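You operate a simulated robot arm through the tools that you are given. There is no shell and no other tool. Be economical: measure what you need, move in short steps, check, and stop when the job is done.

You are at the controls of a simulated robot arm. One attempt, no reset.

TASK
Put things in order on the plank top. At the end: the white flowerpot stands where the purple plum bottle stood; the purple plum bottle stands where the red bowl stood; the red bowl is on the blue box (marked "SALT"); the beige clip from the plank top stands on top of the brown roll; whatever was shut is shut again. Leave all else as you found it, and nothing knocked over.

The check looks at the end state, three seconds after you hand in, the way a careful person would. Anything else that was tipped, shoved, dropped, spilled or broken makes it a failure.

THE ROBOT
A 7-joint arm with a two-finger parallel gripper, fixed in place. Base frame: the origin is at the foot of the arm, x ahead of it, y to its left, z up; the work surface is at about z = 0. Readings come in m, degrees, newtons and seconds.
With the tool pointing down near the work surface it reaches from about 0.24 to 0.62 m from the base axis. Its first joint turns from -66.0 to 66.0 degrees. Payload 2.6 kg.
The tool frame sits at the grasp point between the pads (the TCP): z along the fingers, y along the line on which they close. The tips reach 0.03 m beyond it. Largest opening 0.094 m; finger width 0.028, thickness 0.01; the body of the gripper, 0.05 by 0.096 m, starts 0.055 m behind the TCP.
Orientation is told as [roll, pitch, yaw] about the base's x, y, z axes, in that order, counted from this pose: with the fingers straight down and closing along the base's y, the tool's x points along the base's -x, its y along +y and its z along -z.

THE INTERFACE
- The arm moves only by the tool step_arm. Its argument "increments" is a list of rows, each a list of 3 entries, a list of its own where there are three numbers: the shift along the tool's x, y, z in units of 30 mm (1.0 is 30 mm), then the turn, a rotation vector about the tool's x, y, z in units of 4 degrees (1.0 is 4 degrees), then the gripper command, from -1 (shut) to 1 (fully open), values between in proportion. In form: [[[tx, ty, tz], [wx, wy, wz], grip], ...]. A call has 1 to 12 rows; each row shifts and turns the commanded pose from where the row before left it, along the tool's axes as they then stand. A call with a number of a shift or a turn outside -1 to 1 is refused whole. Rows are played at 5 a second. More than 0.05 m and 8.6 degrees between two rows, or a gripper value outside its range, and nothing of the call is played. A pose out of reach is approached as far as the arm can. The call stops where the force on the tool passes 40 N (or 10 N more than at its start, if that is more) or the arm is blocked; 0.2 s more then pass. Each finger travels about 0.072 m/s and halts on what it meets, pressing with about 27 N; the grip force reading is that of the motor and also rises with nothing between the fingers. The clock runs only during rows and for 0.2 s after the last one: add rows that do not move to give the fingers time. The reply holds the time, the measured pose of the TCP, the force on the tool along the base axes, the opening and the grip force, in the units named above and with some noise.
- Cameras (640 x 400 px; columns grow to the right, rows downward): "scene" is fixed at [0.0339, 0.429, 0.5648]; the picture's right is [-0.79, -0.62, 0.00], its down [-0.35, 0.45, -0.82] and it looks along [0.51, -0.65, -0.57] (base axes); focal length 349 px, centre (320, 200). "wrist" rides on the gripper at [0.076, 0.014, -0.102] in the tool frame; the picture's right is [-0.18, 0.98, 0.00], its down [-0.75, -0.14, -0.64] and it looks along [-0.63, -0.12, 0.77] (tool axes); focal length 243 px, centre (320, 200).
- camera(camera): a new picture of that camera. It takes no simulated time.
- probe_pixels(camera, pixels): there is no depth. For up to 12 entries [column, row, z] of the newest picture of that camera ("zoom" is the newest enlarged one), the place [x, y] in the base frame at which the ray of that pixel passes the height z, good to about 0.003 m. It takes no simulated time.
- zoom(camera, box): a new picture of the part [left, top, right, bottom] of that camera's present view, enlarged. It takes no simulated time.
- hand_in(): hands the job in; it is judged then, once.

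Go step by step. Measure first, check grasps and placings, and put right what went wrong. The budget is 80 turns and 54 pictures, counting those below and the enlarged ones. Unless the task says otherwise, let go and move clear before handing in, and close with one line.

The tools are called after "Call:" by a JSON object that holds its "fn" and its "kwargs". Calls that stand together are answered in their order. step_arm: Moves the arm, as the interface text tells. Its arguments: {"type":"object","properties":{"increments":{"type":"array","items":{"type":"array"}}},"required":["increments"]} The other tools are called the same way: camera (camera) takes a picture; probe_pixels (camera, pixels) gives the place at which the rays of pixels pass given heights; zoom (camera, box) takes an enlarged picture of a part of a camera's view; hand_in () hands the job in.

At the start:

```text
t: 0.0
tcp_pos: [0.3547, 0.0326, 0.2655]
tool_rot: [0.0, 0.1, 0.0]
contact_force: [-0.6, -0.1, -0.4]
grip_width: 0.0939
grasp_force: 0.1
```

scene: 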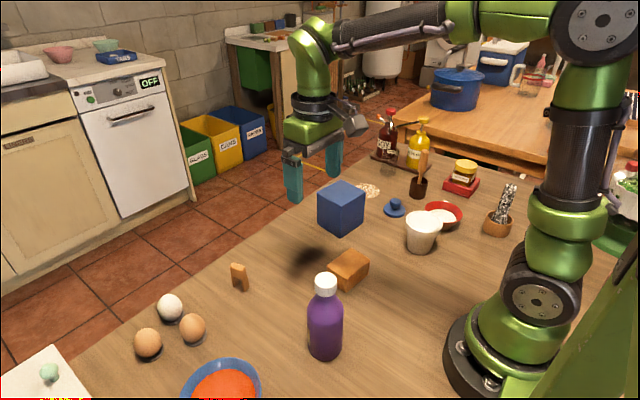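
wrist: 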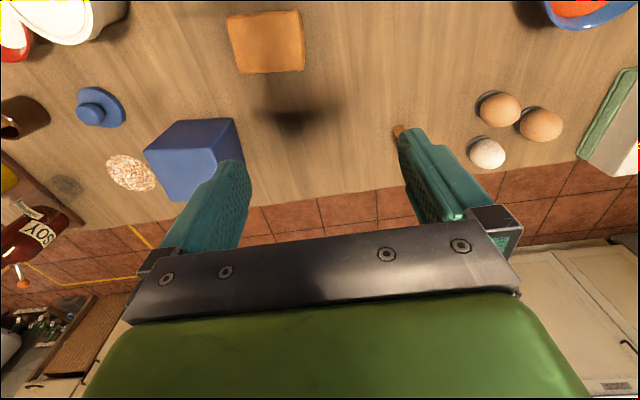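

I'll take a closer look at the objects first: the block near (348,270), the small brown thing at (239,277), and the pot and bowl at (430,225).

Call:
{"fn": "zoom", "kwargs": {"camera": "scene", "box": [210, 170, 400, 300]}}

Call:
{"fn": "zoom", "kwargs": {"camera": "scene", "box": [340, 140, 530, 270]}}

```text
3.08 times, centred on (305, 235) of scene
```

zoom: 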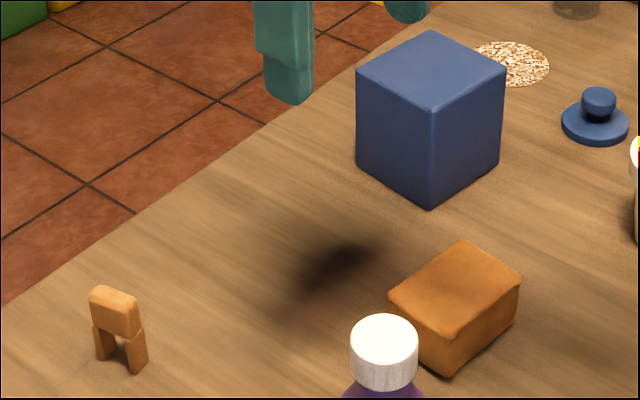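

```text
3.08 times, centred on (435, 205) of scene
```

zoom: 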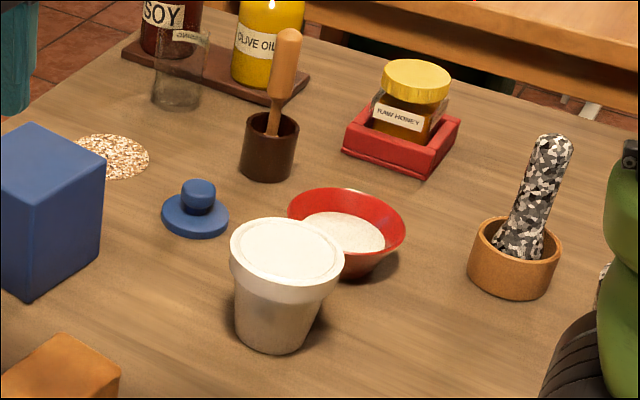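

The red bowl holds something white and stands close behind the pot. Next I'll measure the positions and look at the wrist picture's box and bowl region.

Call:
{"fn": "probe_pixels", "kwargs": {"camera": "scene", "pixels": [[341, 236, 0], [318, 222, 0], [362, 216, 0], [341, 180, 0.07], [317, 193, 0.07], [365, 195, 0.07], [326, 356, 0], [325, 281, 0.13], [421, 253, 0], [421, 220, 0.06], [443, 230, 0], [443, 212, 0.04]]}}

Call:
{"fn": "zoom", "kwargs": {"camera": "wrist", "box": [0, 0, 320, 220]}}

```text
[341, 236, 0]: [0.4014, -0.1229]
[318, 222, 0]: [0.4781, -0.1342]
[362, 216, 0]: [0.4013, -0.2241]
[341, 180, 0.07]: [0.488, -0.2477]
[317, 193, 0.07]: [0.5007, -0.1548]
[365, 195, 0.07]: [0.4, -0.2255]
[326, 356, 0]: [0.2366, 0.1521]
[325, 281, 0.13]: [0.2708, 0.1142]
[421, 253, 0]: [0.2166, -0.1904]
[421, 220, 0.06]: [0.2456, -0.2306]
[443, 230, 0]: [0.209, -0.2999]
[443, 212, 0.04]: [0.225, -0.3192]
```

```text
1.82 times, centred on (160, 110) of wrist
```

zoom: 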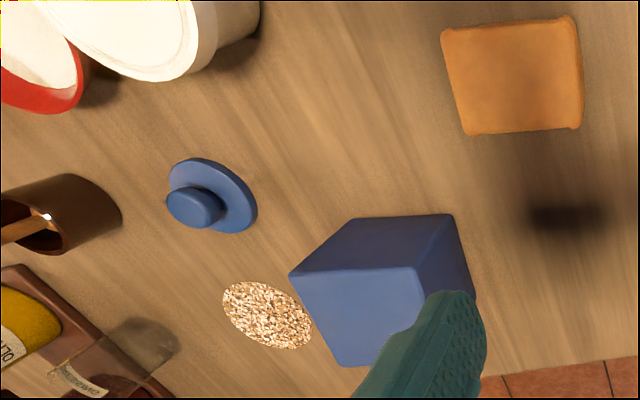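

The box is about 0.095 m tall. I'll measure the other items at better heights using the second close-up's features.

Call:
{"fn": "zoom", "kwargs": {"camera": "scene", "box": [380, 160, 500, 260]}}

Call:
{"fn": "probe_pixels", "kwargs": {"camera": "scene", "pixels": [[340.6, 237.9, 0], [362.4, 222, 0], [317, 221, 0], [341, 206, 0.095], [317, 192, 0.095], [365, 192, 0.095], [341, 180, 0.095]]}}

```text
4.00 times, centred on (440, 210) of scene
```

zoom: 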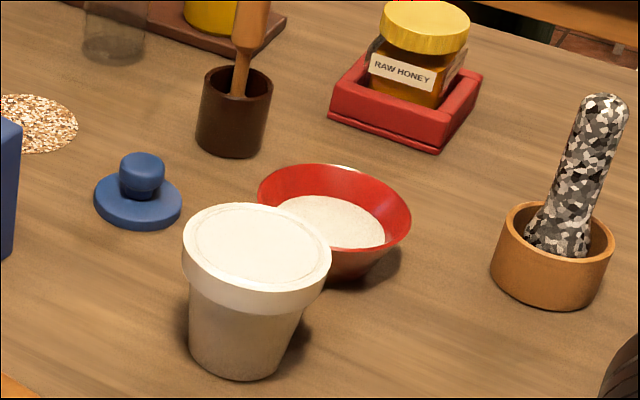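

```text
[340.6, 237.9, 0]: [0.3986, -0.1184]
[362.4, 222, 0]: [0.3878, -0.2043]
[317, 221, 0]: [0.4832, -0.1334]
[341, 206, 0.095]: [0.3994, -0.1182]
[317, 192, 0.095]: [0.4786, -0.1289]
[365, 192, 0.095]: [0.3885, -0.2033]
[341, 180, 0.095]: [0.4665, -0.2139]
```

Box centre is about (0.433,-0.166) with its top at 0.095. I'll probe the pot and bowl rims at several heights.

Call:
{"fn": "probe_pixels", "kwargs": {"camera": "zoom", "pixels": [[240, 348, 0], [190, 345, 0], [294, 345, 0], [240, 380, 0], [257, 250, 0.06], [257, 250, 0.075], [183, 248, 0.075], [331, 256, 0.075], [256, 204, 0.075], [258, 190, 0.045], [411, 218, 0.045], [335, 165, 0.045]]}}

Call:
{"fn": "probe_pixels", "kwargs": {"camera": "scene", "pixels": [[326, 352, 0], [326, 345, 0], [306, 340, 0], [343, 340, 0], [325, 278, 0.13], [325, 278, 0.15], [240, 289, 0], [239, 265, 0.04], [348, 253, 0.04], [330, 274, 0.04], [368, 266, 0.04], [348, 288, 0.0]]}}

```text
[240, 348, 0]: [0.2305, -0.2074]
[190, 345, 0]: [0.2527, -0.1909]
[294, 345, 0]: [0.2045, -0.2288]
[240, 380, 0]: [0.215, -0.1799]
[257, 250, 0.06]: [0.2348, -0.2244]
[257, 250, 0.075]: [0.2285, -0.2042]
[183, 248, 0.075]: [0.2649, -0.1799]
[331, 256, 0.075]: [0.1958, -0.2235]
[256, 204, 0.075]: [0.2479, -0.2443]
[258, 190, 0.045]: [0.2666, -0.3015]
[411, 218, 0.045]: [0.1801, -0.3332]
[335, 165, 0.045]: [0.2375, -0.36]
```

```text
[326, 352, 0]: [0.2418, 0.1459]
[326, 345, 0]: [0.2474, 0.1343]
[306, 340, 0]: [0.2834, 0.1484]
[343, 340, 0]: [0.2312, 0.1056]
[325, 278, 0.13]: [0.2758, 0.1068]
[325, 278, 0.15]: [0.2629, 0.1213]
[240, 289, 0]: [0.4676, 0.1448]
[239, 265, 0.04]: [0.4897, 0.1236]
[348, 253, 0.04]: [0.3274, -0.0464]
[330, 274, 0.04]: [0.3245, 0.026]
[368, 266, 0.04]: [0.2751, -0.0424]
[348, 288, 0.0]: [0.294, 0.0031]
```

The pot is near (0.230,-0.205) with an 0.082 rim. The bowl is near (0.223,-0.317) with a rim of about 0.092. I'll move the hand over to look closely with the wrist camera.

Call:
{"fn": "step_arm", "kwargs": {"increments": [[[0.375, -1, 0], [0, 0, 0], 1], [[0.375, -1, 0], [0, 0, 0], 1], [[0.375, -1, 0], [0, 0, 0], 1], [[0.375, -1, 0], [0, 0, 0], 1], [[0.375, -1, 0], [0, 0, 0], 1], [[0.375, -1, 0], [0, 0, 0], 1], [[0.375, -1, 0], [0, 0, 0], 1], [[0.375, -1, 0], [0, 0, 0], 1]]}}

Call:
{"fn": "step_arm", "kwargs": {"increments": [[[0, 0, 0], [0, 0, 1], 1], [[0, 0, 0], [0, 0, 1], 1], [[0, 0, 0], [0, 0, 1], 1], [[0, 0, 0], [0, 0, 1], 1], [[0, 0, 0], [0, 0, 1], 1], [[0, 0, 0], [0, 0, 1], 1], [[0, 0, 0], [0, 0, 1], 1], [[0, 0, 0], [0, 0, 1], 1], [[0, 0, 0], [0, 0, 1], 1], [[0, 0, 0], [0, 0, 1], 1], [[0, 0, 0], [0, 0, 1], 1], [[0, 0, 0], [0, 0, 1], 1]]}}

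Call:
{"fn": "camera", "kwargs": {"camera": "wrist"}}

```text
t: 1.8
tcp_pos: [0.2658, -0.2089, 0.2644]
tool_rot: [0.0, 0.0, 0.0]
contact_force: [-0.5, -0.9, 0.5]
grip_width: 0.0937
grasp_force: 0.1
```

```text
t: 4.4
tcp_pos: [0.2666, -0.2069, 0.2653]
tool_rot: [0.0, 0.0, -48.1]
contact_force: [-0.5, 0.8, -0.2]
grip_width: 0.0938
grasp_force: 0.0
```

```text
47 pictures are left
```

wrist: 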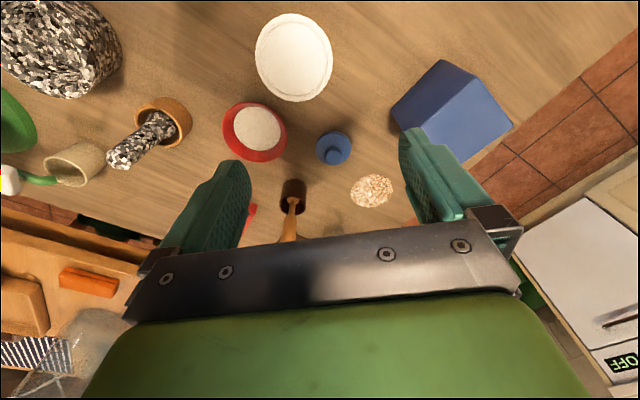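

Pot at (293,57) and bowl at (254,132) are both visible, with a clear gap. I'll zoom there.

Call:
{"fn": "zoom", "kwargs": {"camera": "wrist", "box": [200, 0, 380, 180]}}

```text
2.22 times, centred on (290, 90) of wrist
```

zoom: 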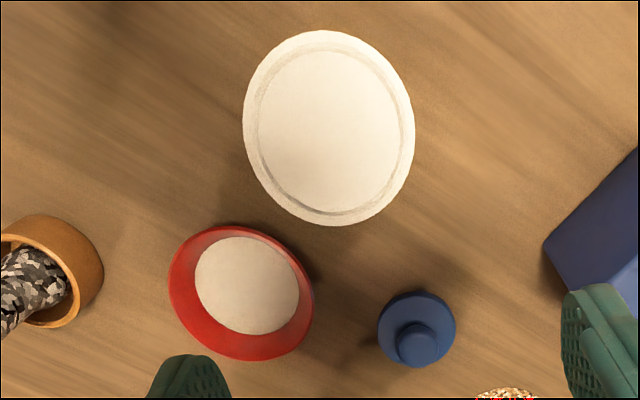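

I'll measure the rim edges in this close-up.

Call:
{"fn": "probe_pixels", "kwargs": {"camera": "zoom", "pixels": [[243, 120, 0.077], [414, 140, 0.077], [318, 30, 0.077], [338, 226, 0.077], [169, 287, 0.04], [314, 295, 0.04], [228, 227, 0.04], [258, 361, 0.04], [194, 280, 0.03], [299, 290, 0.03], [236, 236, 0.03], [258, 334, 0.03]]}}

```text
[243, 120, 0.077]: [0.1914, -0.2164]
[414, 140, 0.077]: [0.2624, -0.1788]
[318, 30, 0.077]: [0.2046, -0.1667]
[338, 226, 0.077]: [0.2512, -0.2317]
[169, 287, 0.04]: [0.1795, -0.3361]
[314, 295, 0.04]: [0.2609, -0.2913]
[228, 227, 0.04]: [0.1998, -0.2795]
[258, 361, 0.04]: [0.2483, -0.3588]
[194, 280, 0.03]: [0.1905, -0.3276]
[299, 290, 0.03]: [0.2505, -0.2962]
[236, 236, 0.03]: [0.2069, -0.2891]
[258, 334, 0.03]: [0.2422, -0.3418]
```

The bowl rim is 0.092 across, too tight for an outside grasp, so I'll pinch its wall instead. I need the wall slope, so I'll zoom the scene camera on the bowl's lower edge.

Call:
{"fn": "zoom", "kwargs": {"camera": "scene", "box": [410, 190, 470, 240]}}

```text
8.00 times, centred on (440, 215) of scene
```

zoom: 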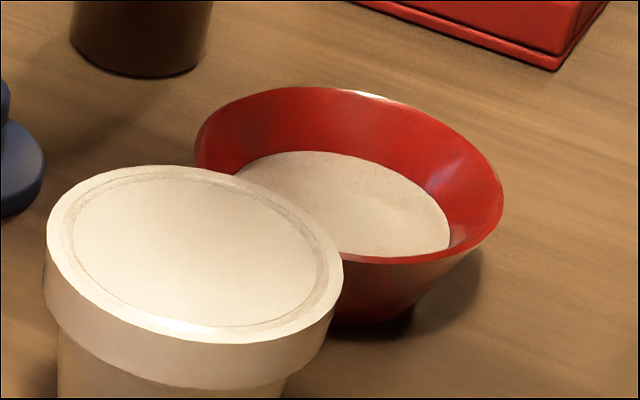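

Call:
{"fn": "probe_pixels", "kwargs": {"camera": "zoom", "pixels": [[408, 305, 0], [370, 326, 0], [503, 190, 0.045], [503, 190, 0.04], [503, 190, 0.05], [196, 145, 0.045], [320, 88, 0.045], [400, 263, 0.045], [452, 235, 0.03], [340, 152, 0.03], [452, 235, 0.025], [340, 152, 0.025]]}}

```text
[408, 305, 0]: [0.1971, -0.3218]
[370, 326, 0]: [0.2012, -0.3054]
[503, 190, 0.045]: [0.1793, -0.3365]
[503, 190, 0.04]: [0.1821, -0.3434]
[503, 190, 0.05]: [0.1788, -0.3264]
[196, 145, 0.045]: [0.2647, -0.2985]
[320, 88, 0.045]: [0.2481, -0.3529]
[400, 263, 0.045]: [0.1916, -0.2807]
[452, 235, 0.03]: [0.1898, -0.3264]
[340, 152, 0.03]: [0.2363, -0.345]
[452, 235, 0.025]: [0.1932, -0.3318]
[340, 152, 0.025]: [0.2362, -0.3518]
```

The bowl base radius is about 0.025 and its rim 0.046 at z 0.045, so the wall leans about 25° and the fill sits low. I'll tilt the tool 25° to match the wall and go to a pre-grasp pose above the bowl's +x/+y side.

Call:
{"fn": "step_arm", "kwargs": {"increments": [[[0, 0, 0], [0, 0, 0.875], -0.25], [[0, 0, 0], [0, 0, 0.875], -0.25], [[0, 0, 0], [1, 0, 0], -0.25], [[0, 0, 0], [1, 0, 0], -0.25], [[0, 0, 0], [1, 0, 0], -0.25], [[0, 0, 0], [1, 0, 0], -0.25], [[0, 0, 0], [1, 0, 0], -0.25], [[0, 0, 0], [1, 0, 0], -0.25], [[0, 0, 0], [0.25, 0, 0], -0.25]]}}

Call:
{"fn": "step_arm", "kwargs": {"increments": [[[-0.426, 0.287, 0.792], [0, 0, 0], -0.25], [[-0.426, 0.287, 0.792], [0, 0, 0], -0.25], [[-0.426, 0.287, 0.792], [0, 0, 0], -0.25], [[-0.426, 0.287, 0.792], [0, 0, 0], -0.25], [[-0.426, 0.287, 0.792], [0, 0, 0], -0.25]]}}

Call:
{"fn": "camera", "kwargs": {"camera": "wrist"}}

Call:
{"fn": "camera", "kwargs": {"camera": "scene"}}

```text
t: 6.4
tcp_pos: [0.2661, -0.2078, 0.2656]
tool_rot: [-25.0, -0.1, -54.9]
contact_force: [-0.1, 0.1, 0.4]
grip_width: 0.0355
grasp_force: 0.2
```

```text
t: 7.6
tcp_pos: [0.2937, -0.2666, 0.139]
tool_rot: [-25.0, 0.0, -55.0]
contact_force: [-0.2, 0.1, -0.2]
grip_width: 0.0352
grasp_force: 0.1
```

```text
44 pictures are left
```

wrist: 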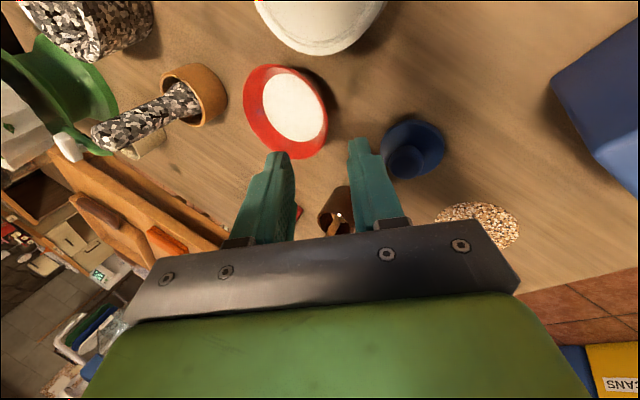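

```text
43 pictures are left
```

scene: 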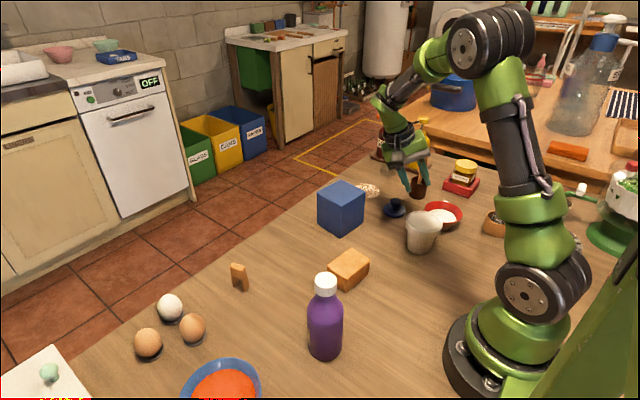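

The view shows the bowl at (287,110) and the blue lid at (413,150), near the outer finger. I'll check both positions.

Call:
{"fn": "probe_pixels", "kwargs": {"camera": "wrist", "pixels": [[243, 105, 0.045], [328, 112, 0.045], [270, 65, 0.045], [300, 159, 0.045], [384, 150, 0.0], [445, 145, 0.01], [410, 180, 0.0], [410, 118, 0.01]]}}

Call:
{"fn": "probe_pixels", "kwargs": {"camera": "scene", "pixels": [[384, 210, 0.005], [407, 210, 0.005], [395, 217, 0.005], [395, 200, 0.02]]}}

```text
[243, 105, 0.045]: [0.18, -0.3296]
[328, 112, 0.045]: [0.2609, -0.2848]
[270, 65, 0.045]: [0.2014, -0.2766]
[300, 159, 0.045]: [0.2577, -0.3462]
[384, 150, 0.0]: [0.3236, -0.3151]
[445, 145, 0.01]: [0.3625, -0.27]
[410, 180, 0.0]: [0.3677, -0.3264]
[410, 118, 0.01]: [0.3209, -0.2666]
```

```text
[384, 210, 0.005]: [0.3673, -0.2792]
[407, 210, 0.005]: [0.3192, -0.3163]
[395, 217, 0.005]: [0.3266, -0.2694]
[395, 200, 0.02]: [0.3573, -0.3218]
```

The lid is clear of the finger path, and the bowl is within a few mm of plan. I'll descend along the wall direction most of the way and check.

Call:
{"fn": "step_arm", "kwargs": {"increments": [[[0, 0.05, 0.8], [0, 0, 0], -0.25], [[0, 0.05, 0.7], [0, 0, 0], -0.25], [[0, 0, 0.5], [0, 0, 0], -0.25]]}}

Call:
{"fn": "zoom", "kwargs": {"camera": "wrist", "box": [200, 60, 440, 240]}}

Call:
{"fn": "zoom", "kwargs": {"camera": "scene", "box": [380, 150, 500, 250]}}

```text
t: 8.4
tcp_pos: [0.2742, -0.2781, 0.0847]
tool_rot: [-25.0, 0.0, -55.1]
contact_force: [-0.4, -0.6, 0.9]
grip_width: 0.0353
grasp_force: 0.0
```

```text
2.22 times, centred on (320, 150) of wrist
```

zoom: 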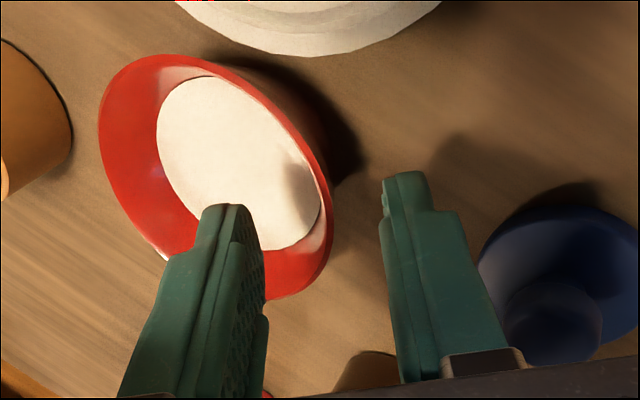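

```text
4.00 times, centred on (440, 200) of scene
```

zoom: 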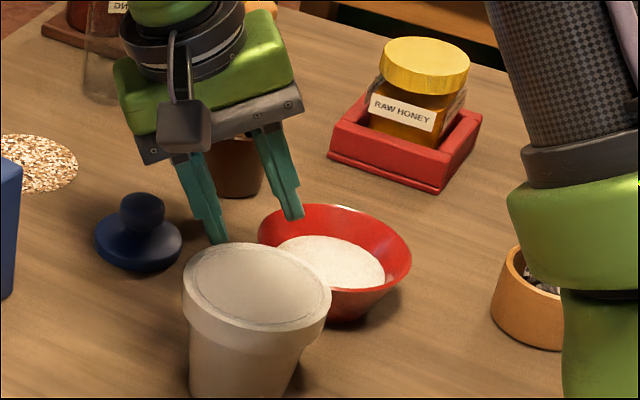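

The fingers straddle the rim as planned. I'll go down the rest of the way.

Call:
{"fn": "step_arm", "kwargs": {"increments": [[[0, 0, 0.5], [0, 0, 0], -0.25], [[0, 0, 0.45], [0, 0, 0], -0.25], [[0, 0, 0], [0, 0, 0], -0.25]]}}

Call:
{"fn": "zoom", "kwargs": {"camera": "wrist", "box": [200, 60, 440, 240]}}

Call:
{"fn": "zoom", "kwargs": {"camera": "scene", "box": [380, 150, 500, 250]}}

```text
t: 9.2
tcp_pos: [0.2645, -0.287, 0.0586]
tool_rot: [-25.0, 0.0, -55.0]
contact_force: [0.9, -0.4, 0.5]
grip_width: 0.0353
grasp_force: 0.1
```

```text
2.22 times, centred on (320, 150) of wrist
```

zoom: 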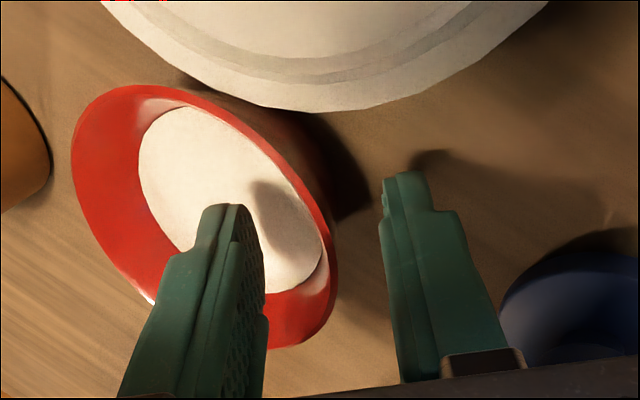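

```text
4.00 times, centred on (440, 200) of scene
```

zoom: 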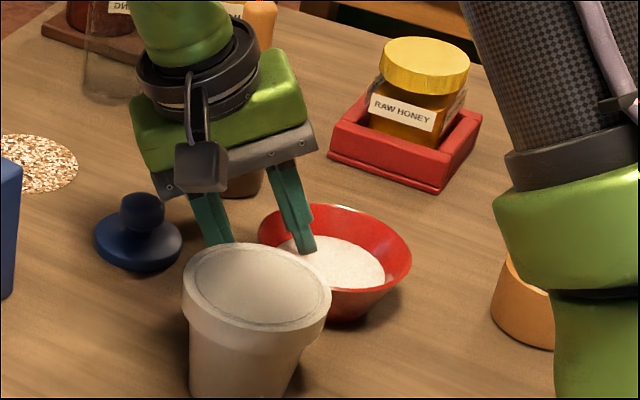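

The rim wall passes midway between the fingers. I'll close.

Call:
{"fn": "step_arm", "kwargs": {"increments": [[[0, 0, 0], [0, 0, 0], -0.6], [[0, 0, 0], [0, 0, 0], -0.8], [[0, 0, 0], [0, 0, 0], -1], [[0, 0, 0], [0, 0, 0], -1], [[0, 0, 0], [0, 0, 0], -1]]}}

Call:
{"fn": "zoom", "kwargs": {"camera": "wrist", "box": [200, 60, 440, 240]}}

Call:
{"fn": "zoom", "kwargs": {"camera": "scene", "box": [380, 150, 500, 250]}}

```text
t: 10.4
tcp_pos: [0.2658, -0.286, 0.0592]
tool_rot: [-25.1, 0.0, -55.0]
contact_force: [0.6, 0.5, -0.6]
grip_width: 0.0098
grasp_force: 26.8
```

```text
2.22 times, centred on (320, 150) of wrist
```

zoom: 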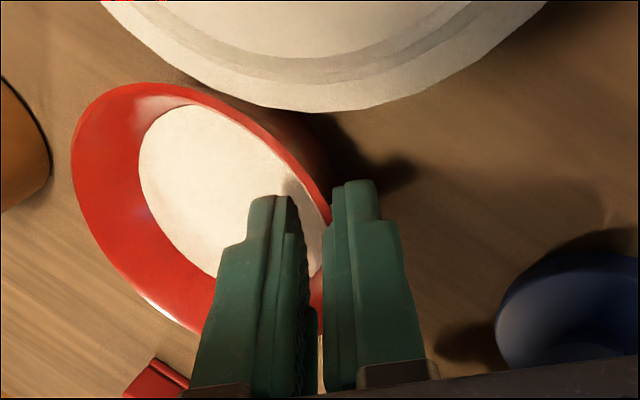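

```text
4.00 times, centred on (440, 200) of scene
```

zoom: 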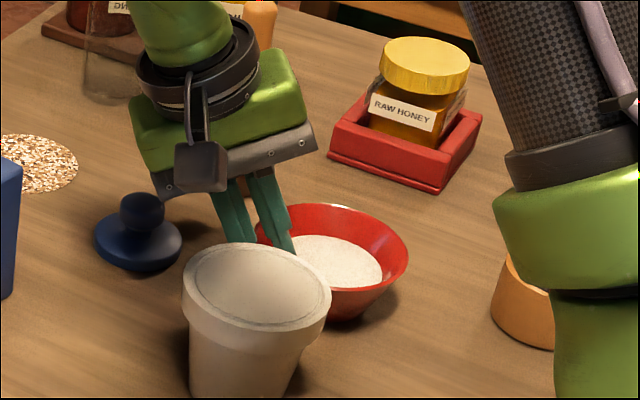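

It is gripped at width 0.0098 with 27 N, and the bowl is undisturbed. I'll lift straight up slowly and check that it stays level.

Call:
{"fn": "step_arm", "kwargs": {"increments": [[[0, -0.2, -0.45], [0, 0, 0], -1], [[0, -0.2, -0.45], [0, 0, 0], -1], [[0, -0.2, -0.45], [0, 0, 0], -1]]}}

Call:
{"fn": "zoom", "kwargs": {"camera": "scene", "box": [380, 150, 500, 250]}}

```text
t: 11.2
tcp_pos: [0.2663, -0.286, 0.1037]
tool_rot: [-25.0, 0.1, -55.0]
contact_force: [0.1, -0.3, 1.1]
grip_width: 0.0
grasp_force: 26.7
```

```text
4.00 times, centred on (440, 200) of scene
```

zoom: 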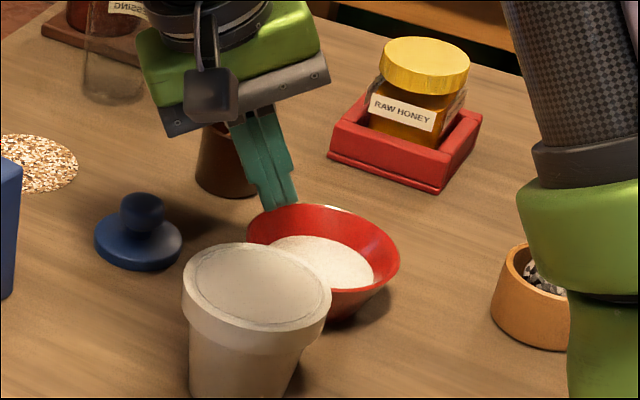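

The bowl slipped out and settled upright, shifted a few mm, with nothing spilled. I'll back off, open and re-measure, then try a steeper tilt and a deeper bite.

Call:
{"fn": "step_arm", "kwargs": {"increments": [[[0, 0, -0.7], [0, 0, 0], -1], [[0, 0, -0.7], [0, 0, 0], -0.25], [[0, 0, 0], [1, 0, 0], -0.25], [[0, 0, 0], [0.5, 0, 0], -0.25]]}}

Call:
{"fn": "zoom", "kwargs": {"camera": "wrist", "box": [200, 20, 440, 200]}}

Call:
{"fn": "zoom", "kwargs": {"camera": "scene", "box": [405, 180, 475, 240]}}

```text
t: 12.2
tcp_pos: [0.2811, -0.2761, 0.1412]
tool_rot: [-30.9, -0.1, -55.0]
contact_force: [0.0, -0.3, 0.4]
grip_width: 0.0353
grasp_force: 0.1
```

```text
2.22 times, centred on (320, 110) of wrist
```

zoom: 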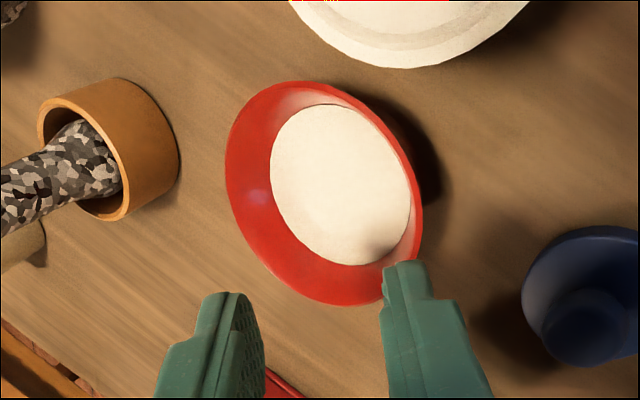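

```text
6.67 times, centred on (440, 210) of scene
```

zoom: 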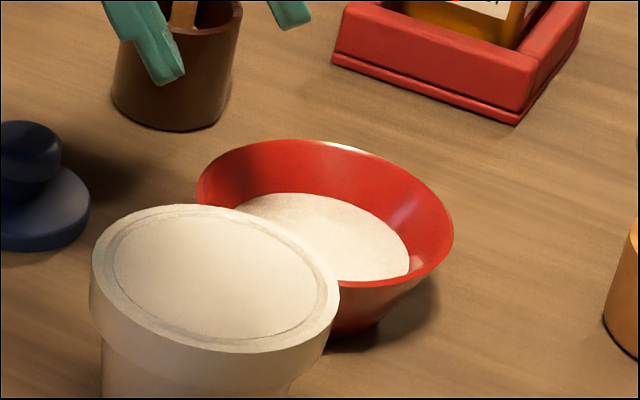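

Call:
{"fn": "probe_pixels", "kwargs": {"camera": "zoom", "pixels": [[197, 185, 0.045], [453, 235, 0.045], [295, 140, 0.045], [350, 288, 0.045], [378, 322, 0.0], [409, 270, 0.022], [300, 192, 0.022]]}}

Call:
{"fn": "probe_pixels", "kwargs": {"camera": "wrist", "pixels": [[277.5, 94, 0.045], [366, 112, 0.045], [307, 56.5, 0.045], [334, 158, 0.045], [277.5, 94, 0.04], [366, 112, 0.04], [307, 56.5, 0.04], [334, 158, 0.04], [298, 92, 0.022], [361, 117, 0.022], [322, 67, 0.022], [333, 139, 0.022]]}}

```text
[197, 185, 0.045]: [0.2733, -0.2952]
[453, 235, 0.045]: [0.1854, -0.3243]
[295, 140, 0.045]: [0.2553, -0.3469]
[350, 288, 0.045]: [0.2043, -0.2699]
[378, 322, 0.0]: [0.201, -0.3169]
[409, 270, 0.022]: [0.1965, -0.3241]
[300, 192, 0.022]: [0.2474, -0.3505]
```

```text
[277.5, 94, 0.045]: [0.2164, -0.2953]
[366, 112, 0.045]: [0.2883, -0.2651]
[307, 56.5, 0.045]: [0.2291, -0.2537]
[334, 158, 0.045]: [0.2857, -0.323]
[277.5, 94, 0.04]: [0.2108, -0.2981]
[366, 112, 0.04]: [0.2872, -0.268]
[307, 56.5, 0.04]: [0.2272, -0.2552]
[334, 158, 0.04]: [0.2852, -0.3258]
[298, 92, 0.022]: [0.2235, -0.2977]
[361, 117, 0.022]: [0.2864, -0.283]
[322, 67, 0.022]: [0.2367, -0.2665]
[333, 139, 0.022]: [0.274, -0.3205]
```

The earlier wrist probe used an old picture, so I'll take a fresh wrist zoom and probe that.

Call:
{"fn": "zoom", "kwargs": {"camera": "wrist", "box": [200, 20, 440, 200]}}

Call:
{"fn": "probe_pixels", "kwargs": {"camera": "zoom", "pixels": [[225, 165, 0.045], [423, 203, 0.045], [290, 81, 0.045], [352, 306, 0.045], [225, 165, 0.04], [423, 203, 0.04], [290, 81, 0.04], [352, 306, 0.04], [271, 160, 0.03], [412, 220, 0.03], [325, 104, 0.03], [348, 265, 0.03]]}}

```text
2.22 times, centred on (320, 110) of wrist
```

zoom: 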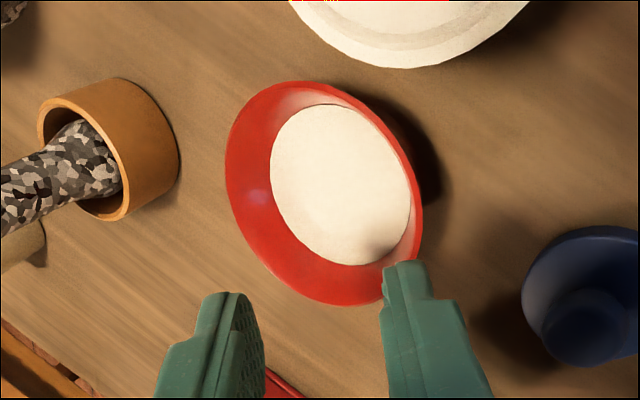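

```text
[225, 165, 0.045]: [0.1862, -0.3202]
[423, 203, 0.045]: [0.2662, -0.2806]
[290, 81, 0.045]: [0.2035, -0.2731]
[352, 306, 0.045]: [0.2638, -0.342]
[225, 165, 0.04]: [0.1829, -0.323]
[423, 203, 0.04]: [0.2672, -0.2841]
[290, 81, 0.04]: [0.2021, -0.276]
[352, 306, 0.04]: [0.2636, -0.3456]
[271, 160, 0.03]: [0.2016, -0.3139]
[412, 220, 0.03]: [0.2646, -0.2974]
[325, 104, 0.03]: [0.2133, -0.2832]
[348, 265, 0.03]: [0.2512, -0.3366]
```

Comparing both cameras puts the rim nearer z≈0.05, the centre now at about (0.229,-0.302), and the fill at about 0.034. The first bite went into the fill. I'll try again at 31° tilt and a shallower depth.

Call:
{"fn": "step_arm", "kwargs": {"increments": [[[0.147, 0.615, 0], [0, 0, 0], -0.25], [[0.147, 0.615, 0], [0, 0, 0], -0.25], [[0, 0, 0.76], [0, 0, 0], -0.25], [[0, 0, 0.76], [0, 0, 0], -0.25], [[0, 0, 0.76], [0, 0, 0], -0.25], [[0, 0, 0], [0, 0, 0], -0.25]]}}

Call:
{"fn": "zoom", "kwargs": {"camera": "wrist", "box": [200, 60, 440, 240]}}

Call:
{"fn": "zoom", "kwargs": {"camera": "scene", "box": [400, 170, 480, 240]}}

```text
t: 13.6
tcp_pos: [0.2729, -0.2709, 0.0638]
tool_rot: [-31.0, 0.0, -55.0]
contact_force: [0.0, 0.4, 0.2]
grip_width: 0.0353
grasp_force: 0.0
```

```text
2.22 times, centred on (320, 150) of wrist
```

zoom: 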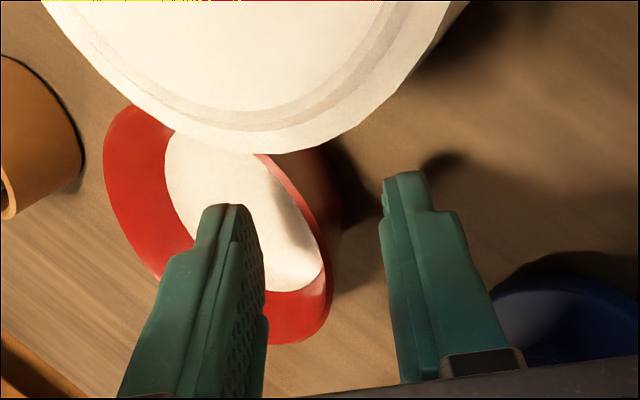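

```text
5.71 times, centred on (440, 205) of scene
```

zoom: 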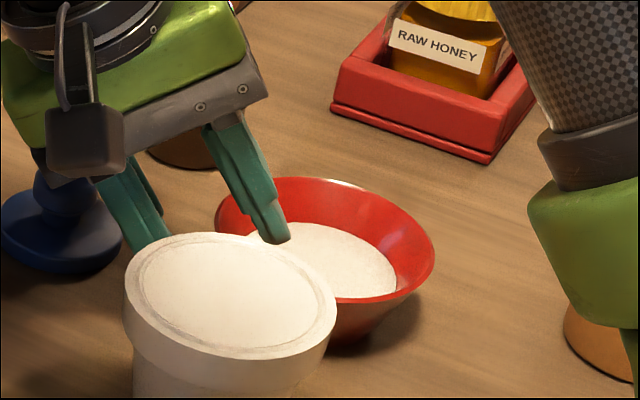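

The wall lies between the pads and the inner tip is above the fill. I'll close, then do a tiny lift.

Call:
{"fn": "step_arm", "kwargs": {"increments": [[[0, 0, 0], [0, 0, 0], -0.6], [[0, 0, 0], [0, 0, 0], -0.8], [[0, 0, 0], [0, 0, 0], -1], [[0, 0, 0], [0, 0, 0], -1]]}}

Call:
{"fn": "zoom", "kwargs": {"camera": "wrist", "box": [200, 60, 440, 240]}}

Call:
{"fn": "zoom", "kwargs": {"camera": "scene", "box": [400, 170, 480, 240]}}

```text
t: 14.6
tcp_pos: [0.274, -0.2714, 0.0645]
tool_rot: [-30.8, -0.3, -54.9]
contact_force: [6.4, 10.0, 26.5]
grip_width: 0.0
grasp_force: 26.8
```

```text
2.22 times, centred on (320, 150) of wrist
```

zoom: 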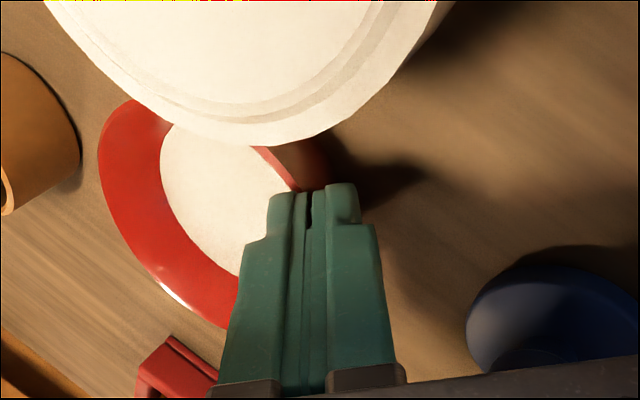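

```text
5.71 times, centred on (440, 205) of scene
```

zoom: 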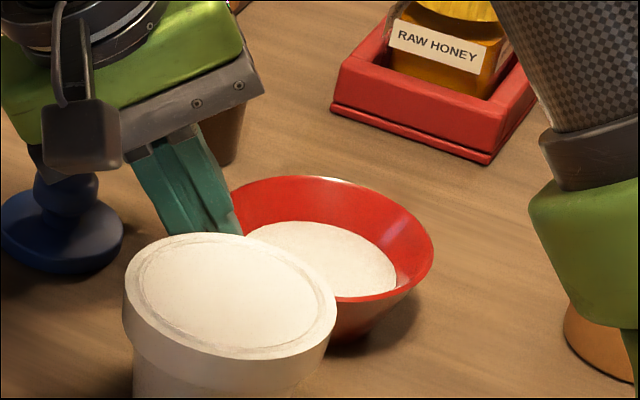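

The fingers closed just above the rim (width 0, tips at z≈0.039), so the rim is only about 0.04 high. The first try bit only 8 mm deep. I'll back up, reopen and bite about 15 mm deep at 27°.

Call:
{"fn": "step_arm", "kwargs": {"increments": [[[0, 0, -0.7], [0, 0, 0], -1], [[0, 0, -0.633], [0, 0, 0], -0.25], [[0, 0, 0], [-1, 0, 0], -0.25], [[-0.113, -0.19, 0], [0, 0, 0], -0.25], [[0, 0, 0.6], [0, 0, 0], -0.25], [[0, 0, 0.6], [0, 0, 0], -0.25], [[0, 0, 0.4], [0, 0, 0], -0.25], [[0, 0, 0.227], [0, 0, 0], -0.25], [[0, 0, 0], [0, 0, 0], -0.25]]}}

Call:
{"fn": "zoom", "kwargs": {"camera": "wrist", "box": [200, 60, 440, 240]}}

Call:
{"fn": "zoom", "kwargs": {"camera": "scene", "box": [400, 170, 480, 240]}}

```text
t: 16.6
tcp_pos: [0.2653, -0.2789, 0.0516]
tool_rot: [-27.0, 0.0, -55.0]
contact_force: [-0.4, -0.1, -0.1]
grip_width: 0.0351
grasp_force: 0.0
```

```text
2.22 times, centred on (320, 150) of wrist
```

zoom: 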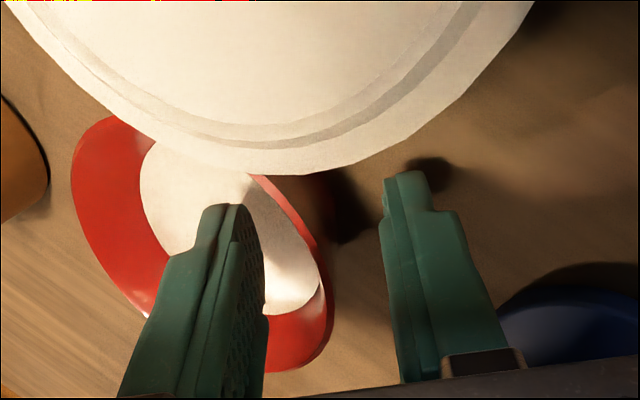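

```text
5.71 times, centred on (440, 205) of scene
```

zoom: 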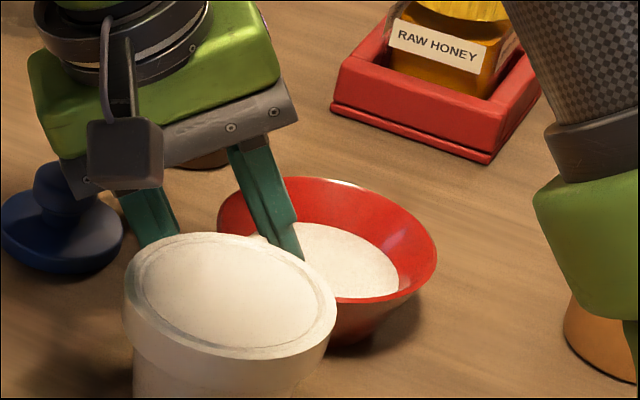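

No contact forces, and the fingers are deeper now. I'll close and test with a small lift.

Call:
{"fn": "step_arm", "kwargs": {"increments": [[[0, 0, 0], [0, 0, 0], -0.6], [[0, 0, 0], [0, 0, 0], -0.8], [[0, 0, 0], [0, 0, 0], -1], [[0, 0, 0], [0, 0, 0], -1], [[0, 0, 0], [0, 0, 0], -1]]}}

Call:
{"fn": "step_arm", "kwargs": {"increments": [[[0, -0.15, -0.3], [0, 0, 0], -1], [[0, 0, 0], [0, 0, 0], -1]]}}

Call:
{"fn": "zoom", "kwargs": {"camera": "scene", "box": [400, 170, 480, 240]}}

```text
t: 17.8
tcp_pos: [0.2646, -0.2782, 0.0505]
tool_rot: [-26.9, 0.0, -55.0]
contact_force: [0.1, -0.3, 0.5]
grip_width: 0.0097
grasp_force: 26.8
```

```text
t: 18.4
tcp_pos: [0.2674, -0.2784, 0.0597]
tool_rot: [-27.1, 0.0, -55.0]
contact_force: [-0.4, 0.0, -1.4]
grip_width: 0.0099
grasp_force: 27.2
```

```text
5.71 times, centred on (440, 205) of scene
```

zoom: 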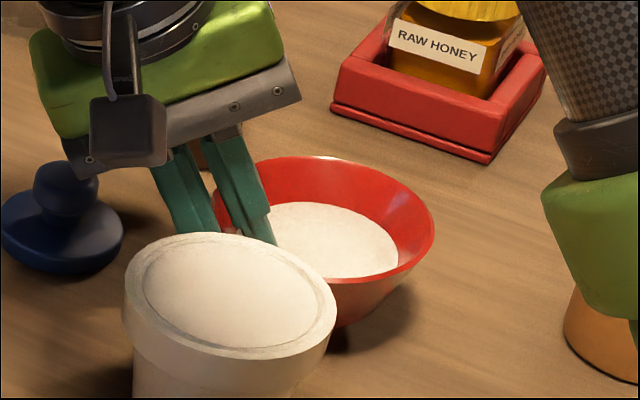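

The bowl lifted level and is held at width 0.0099. I'll raise it to clear the box.

Call:
{"fn": "step_arm", "kwargs": {"increments": [[[0, -0.227, -0.446], [0, 0, 0], -1], [[0, -0.227, -0.446], [0, 0, 0], -1], [[0, -0.227, -0.446], [0, 0, 0], -1], [[0, -0.227, -0.446], [0, 0, 0], -1], [[0, -0.34, -0.668], [0, 0, 0], -1], [[0, -0.34, -0.668], [0, 0, 0], -1], [[0, -0.34, -0.668], [0, 0, 0], -1]]}}

Call:
{"fn": "camera", "kwargs": {"camera": "scene"}}

```text
t: 20.0
tcp_pos: [0.2666, -0.2789, 0.1883]
tool_rot: [-27.0, -0.1, -55.0]
contact_force: [-0.1, -0.7, -2.1]
grip_width: 0.0098
grasp_force: 26.9
```

```text
25 pictures are left
```

scene: 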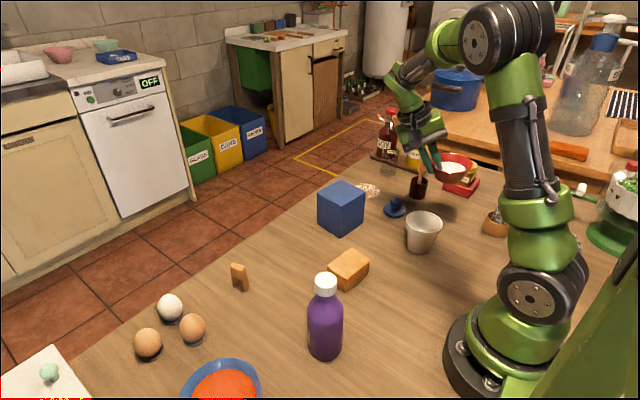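

The bowl is held level and well clear. I'll carry it over the box centre.

Call:
{"fn": "step_arm", "kwargs": {"increments": [[[-0.01, 0.46, -0.235], [0, 0, 0], -1], [[-0.01, 0.92, -0.47], [0, 0, 0], -1], [[-0.01, 0.92, -0.47], [0, 0, 0], -1], [[-0.01, 0.92, -0.47], [0, 0, 0], -1], [[-0.01, 0.92, -0.47], [0, 0, 0], -1], [[-0.01, 0.92, -0.47], [0, 0, 0], -1], [[-0.01, 0.92, -0.47], [0, 0, 0], -1], [[-0.01, 0.92, -0.47], [0, 0, 0], -1], [[-0.01, 0.46, -0.235], [0, 0, 0], -1]]}}

Call:
{"fn": "zoom", "kwargs": {"camera": "scene", "box": [290, 120, 410, 240]}}

```text
t: 22.0
tcp_pos: [0.4714, -0.1389, 0.1884]
tool_rot: [-27.0, 0.0, -55.0]
contact_force: [-0.3, -0.3, -1.2]
grip_width: 0.0098
grasp_force: 26.7
```

```text
3.33 times, centred on (350, 180) of scene
```

zoom: 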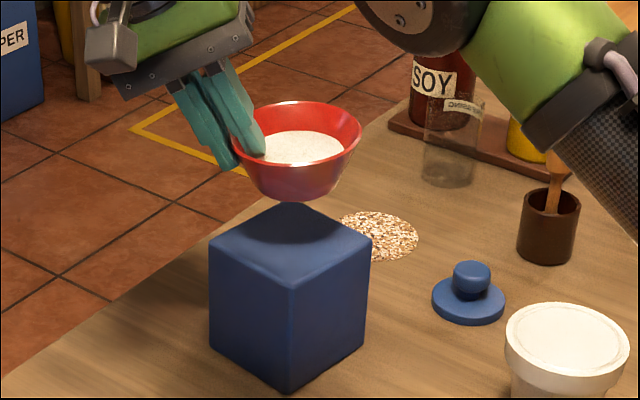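

The bowl hovers over the box. I'll measure where its rim centre is.

Call:
{"fn": "probe_pixels", "kwargs": {"camera": "zoom", "pixels": [[231, 138, 0.178], [361, 135, 0.178], [297, 101, 0.178], [297, 171, 0.178], [292, 200, 0.138], [297, 137, 0.178], [289, 282, 0.095], [370, 240, 0.095], [210, 240, 0.095], [291, 203, 0.095]]}}

```text
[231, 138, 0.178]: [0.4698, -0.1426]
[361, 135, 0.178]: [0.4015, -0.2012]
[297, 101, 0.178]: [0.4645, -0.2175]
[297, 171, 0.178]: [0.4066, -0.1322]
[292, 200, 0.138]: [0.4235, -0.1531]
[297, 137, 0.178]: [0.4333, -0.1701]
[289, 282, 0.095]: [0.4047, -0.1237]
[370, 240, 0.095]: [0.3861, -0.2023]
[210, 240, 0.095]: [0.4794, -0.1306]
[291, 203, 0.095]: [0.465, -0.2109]
```

The bowl centre is at about (0.434,-0.171) and the box centre at (0.434,-0.167), which is well aligned. I'll lower it gently.

Call:
{"fn": "step_arm", "kwargs": {"increments": [[[0, 0.25, 0.49], [0, 0, 0], -1], [[0, 0.2, 0.39], [0, 0, 0], -1], [[0, 0.1, 0.2], [0, 0, 0], -1], [[0, 0.05, 0.1], [0, 0, 0], -1], [[0, 0, 0], [0, 0, 0], -1]]}}

```text
t: 23.2
tcp_pos: [0.47, -0.1391, 0.1501]
tool_rot: [-26.8, -0.3, -55.0]
contact_force: [-2.0, 2.2, 17.7]
grip_width: 0.0099
grasp_force: 27.1
```

It has touched down at 17.7 N. I'll relieve slightly, open and check.

Call:
{"fn": "step_arm", "kwargs": {"increments": [[[0, -0.015, -0.03], [0, 0, 0], -1], [[0, 0, 0], [0, 0, 0], -0.7], [[0, 0, 0], [0, 0, 0], -0.45], [[0, 0, 0], [0, 0, 0], -0.4]]}}

Call:
{"fn": "step_arm", "kwargs": {"increments": [[[0, 0, -0.4], [0, 0, 0], -0.4], [[0, 0, -0.8], [0, 0, 0], -0.4], [[0, 0, -1], [0, 0, 0], -0.4], [[0, 0, -1], [0, 0, 0], -0.4]]}}

Call:
{"fn": "zoom", "kwargs": {"camera": "scene", "box": [290, 120, 450, 260]}}

```text
t: 24.2
tcp_pos: [0.4716, -0.1387, 0.1494]
tool_rot: [-27.1, 0.0, -55.0]
contact_force: [-0.4, 0.1, 0.2]
grip_width: 0.0283
grasp_force: 0.0
```

```text
t: 25.2
tcp_pos: [0.5082, -0.1125, 0.2351]
tool_rot: [-27.0, -0.1, -55.0]
contact_force: [-0.9, 0.2, 0.0]
grip_width: 0.0283
grasp_force: 0.0
```

```text
2.86 times, centred on (370, 190) of scene
```

zoom: 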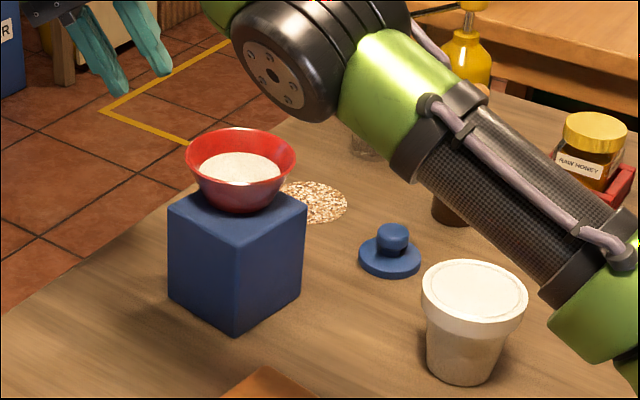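

The bowl stands on the box. Next is the bottle: I'll untilt, rise and turn to yaw +28°.

Call:
{"fn": "step_arm", "kwargs": {"increments": [[[0, 0, -0.3], [-1, 0, 0], 0.5], [[0, 0, -0.3], [-1, 0, 0], 1], [[0, 0, -0.3], [-1, 0, 0], 1], [[0, 0, -0.3], [-1, 0, 0], 1], [[0, 0, -0.3], [-1, 0, 0], 1], [[0, 0, -0.3], [-1, 0, 0], 1], [[0, 0, 0], [-0.75, 0, 0], 1]]}}

Call:
{"fn": "step_arm", "kwargs": {"increments": [[[1, 0, 0], [0, 0, -1], 1], [[1, 0, 0], [0, 0, -1], 1], [[1, 0, 0], [0, 0, -1], 1], [[1, 0, 0], [0, 0, -1], 1], [[0, 0, 0], [0, 0, -1], 1], [[0, 0, 0], [0, 0, -1], 1], [[0, 0, 0], [0, 0, -1], 1], [[0, 0, 0], [0, 0, -1], 1], [[0, 0, 0], [0, 0, -1], 1], [[0, 0, 0], [0, 0, -1], 1], [[0, 0, 0], [0, 0, -1], 1], [[0, 0, 0], [0, 0, -1], 1]]}}

Call:
{"fn": "step_arm", "kwargs": {"increments": [[[0, 0, 0], [0, 0, -1], 1], [[0, 0, 0], [0, 0, -1], 1], [[0, 0, 0], [0, 0, -1], 1], [[0, 0, 0], [0, 0, -1], 1], [[0, 0, 0], [0, 0, -1], 1], [[0, 0, 0], [0, 0, -1], 1], [[0, 0, 0], [0, 0, -1], 1], [[0, 0, 0], [0, 0, -1], 1], [[0, 0, 0], [0, 0, -0.75], 1]]}}

Call:
{"fn": "zoom", "kwargs": {"camera": "scene", "box": [240, 250, 400, 380]}}

```text
t: 26.8
tcp_pos: [0.5203, -0.1046, 0.2866]
tool_rot: [0.1, 0.1, -55.1]
contact_force: [0.6, -1.1, 0.5]
grip_width: 0.0937
grasp_force: 0.0
```

```text
t: 29.4
tcp_pos: [0.4414, -0.0141, 0.2882]
tool_rot: [0.0, 0.0, -6.9]
contact_force: [1.1, -0.3, 0.2]
grip_width: 0.0941
grasp_force: 0.1
```

```text
t: 31.4
tcp_pos: [0.4415, -0.0142, 0.2864]
tool_rot: [0.0, -0.1, 28.1]
contact_force: [-0.1, -0.9, -0.3]
grip_width: 0.094
grasp_force: 0.1
```

```text
3.08 times, centred on (320, 315) of scene
```

zoom: 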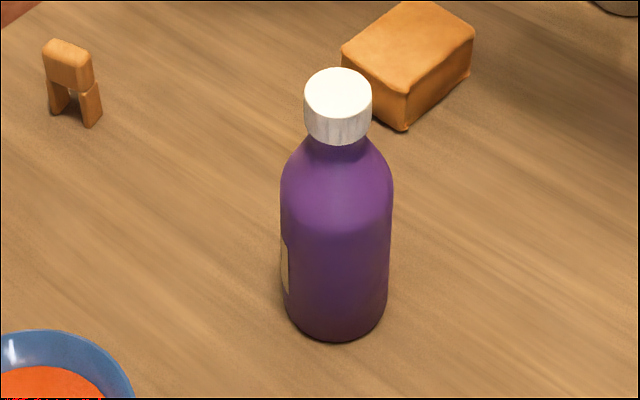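

Call:
{"fn": "probe_pixels", "kwargs": {"camera": "zoom", "pixels": [[336, 307, 0], [336, 341, 0], [288, 303, 0], [386, 300, 0], [338, 94, 0.15], [338, 94, 0.16], [305, 94, 0.155], [372, 94, 0.155], [338, 68, 0.155], [281, 190, 0.1], [393, 190, 0.1], [337, 185, 0.1]]}}

Call:
{"fn": "probe_pixels", "kwargs": {"camera": "zoom", "pixels": [[72, 105, 0], [48, 110, 0], [100, 125, 0], [44, 48, 0.045], [92, 62, 0.045], [62, 40, 0.045], [342, 52, 0.04], [410, 95, 0.04], [474, 38, 0.04], [404, 2, 0.04], [406, 131, 0.0], [469, 77, 0.0]]}}

```text
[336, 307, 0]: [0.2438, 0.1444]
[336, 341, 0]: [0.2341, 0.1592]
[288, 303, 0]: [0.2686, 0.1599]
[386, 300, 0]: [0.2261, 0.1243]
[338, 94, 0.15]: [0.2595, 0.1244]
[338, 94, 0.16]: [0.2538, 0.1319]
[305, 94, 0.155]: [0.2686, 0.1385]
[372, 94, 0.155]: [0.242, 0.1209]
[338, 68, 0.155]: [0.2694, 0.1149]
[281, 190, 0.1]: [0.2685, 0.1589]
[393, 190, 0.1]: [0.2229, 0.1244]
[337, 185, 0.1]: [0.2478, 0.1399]
```

```text
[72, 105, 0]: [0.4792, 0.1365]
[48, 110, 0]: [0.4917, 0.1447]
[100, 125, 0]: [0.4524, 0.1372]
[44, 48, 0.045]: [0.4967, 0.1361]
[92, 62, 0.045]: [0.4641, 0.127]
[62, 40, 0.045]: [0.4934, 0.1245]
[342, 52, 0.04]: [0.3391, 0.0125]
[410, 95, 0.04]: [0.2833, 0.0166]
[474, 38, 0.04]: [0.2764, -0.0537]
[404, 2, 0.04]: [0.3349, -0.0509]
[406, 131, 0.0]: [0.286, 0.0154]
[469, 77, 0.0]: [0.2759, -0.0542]
```

Bottle axis is near (0.249,0.139), height about 0.167, body 0.057 wide, cap 0.032. I'll move above it and verify with the wrist camera.

Call:
{"fn": "step_arm", "kwargs": {"increments": [[[0.406, 0.941, 0], [0, 0, 0], 1], [[0.406, 0.941, 0], [0, 0, 0], 1], [[0.406, 0.941, 0], [0, 0, 0], 1], [[0.406, 0.941, 0], [0, 0, 0], 1], [[0.406, 0.941, 0], [0, 0, 0], 1], [[0.406, 0.941, 0], [0, 0, 0], 1], [[0.406, 0.941, 0], [0, 0, 0], 1], [[0.406, 0.941, 0], [0, 0, 0], 1]]}}

Call:
{"fn": "camera", "kwargs": {"camera": "wrist"}}

```text
t: 33.2
tcp_pos: [0.2483, 0.1402, 0.2865]
tool_rot: [0.0, 0.1, 28.1]
contact_force: [0.2, 0.1, 0.6]
grip_width: 0.0938
grasp_force: 0.1
```

```text
21 pictures are left
```

wrist: 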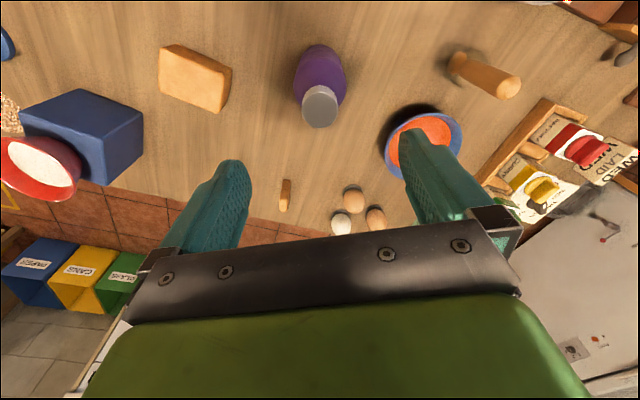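

The cap at (320,107) is right under the grasp point. I'll descend to z≈0.122 to take the upper body of the bottle.

Call:
{"fn": "step_arm", "kwargs": {"increments": [[[0, 0, 0.9], [0, 0, 0], 1], [[0, 0, 0.9], [0, 0, 0], 1], [[0, 0, 0.9], [0, 0, 0], 1], [[0, 0, 0.9], [0, 0, 0], 1], [[0, 0, 0.7], [0, 0, 0], 1], [[0, 0, 0.5], [0, 0, 0], 1], [[0, 0, 0.35], [0, 0, 0], 1], [[0, 0, 0.3], [0, 0, 0], 1], [[0, 0, 0], [0, 0, 0], 1]]}}

Call:
{"fn": "zoom", "kwargs": {"camera": "scene", "box": [240, 220, 400, 370]}}

```text
t: 35.2
tcp_pos: [0.2489, 0.1398, 0.1238]
tool_rot: [0.0, 0.0, 28.0]
contact_force: [0.5, -0.4, 0.5]
grip_width: 0.0942
grasp_force: 0.0
```

```text
2.67 times, centred on (320, 295) of scene
```

zoom: 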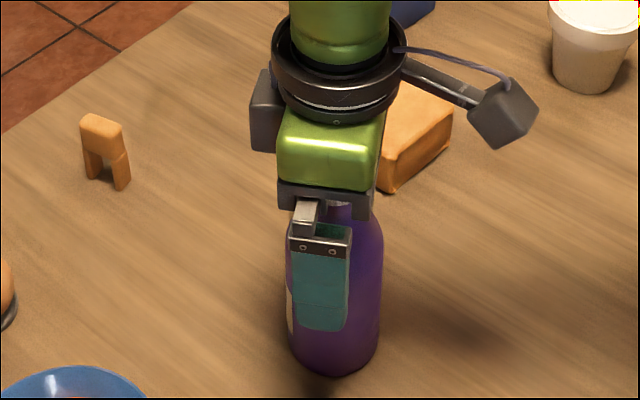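

The fingers are on both sides with no contact. I'll close and do a small lift.

Call:
{"fn": "step_arm", "kwargs": {"increments": [[[0, 0, 0], [0, 0, 0], 0.6], [[0, 0, 0], [0, 0, 0], 0.3], [[0, 0, 0], [0, 0, 0], 0], [[0, 0, 0], [0, 0, 0], -0.3], [[0, 0, 0], [0, 0, 0], -1], [[0, 0, 0], [0, 0, 0], -1]]}}

Call:
{"fn": "step_arm", "kwargs": {"increments": [[[0, 0, -0.3], [0, 0, 0], -1], [[0, 0, -0.5], [0, 0, 0], -1], [[0, 0, -0.5], [0, 0, 0], -1]]}}

Call:
{"fn": "zoom", "kwargs": {"camera": "scene", "box": [240, 180, 400, 370]}}

```text
t: 36.6
tcp_pos: [0.2481, 0.1403, 0.1227]
tool_rot: [0.1, 0.0, 28.0]
contact_force: [-1.5, 1.1, 2.0]
grip_width: 0.0582
grasp_force: 26.8
```

```text
t: 37.4
tcp_pos: [0.2495, 0.1399, 0.1624]
tool_rot: [0.0, 0.0, 28.0]
contact_force: [-0.4, -0.4, -2.5]
grip_width: 0.0583
grasp_force: 26.3
```

```text
2.11 times, centred on (320, 275) of scene
```

zoom: 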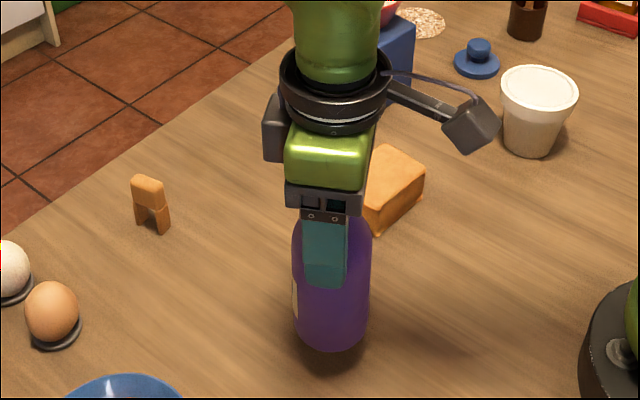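

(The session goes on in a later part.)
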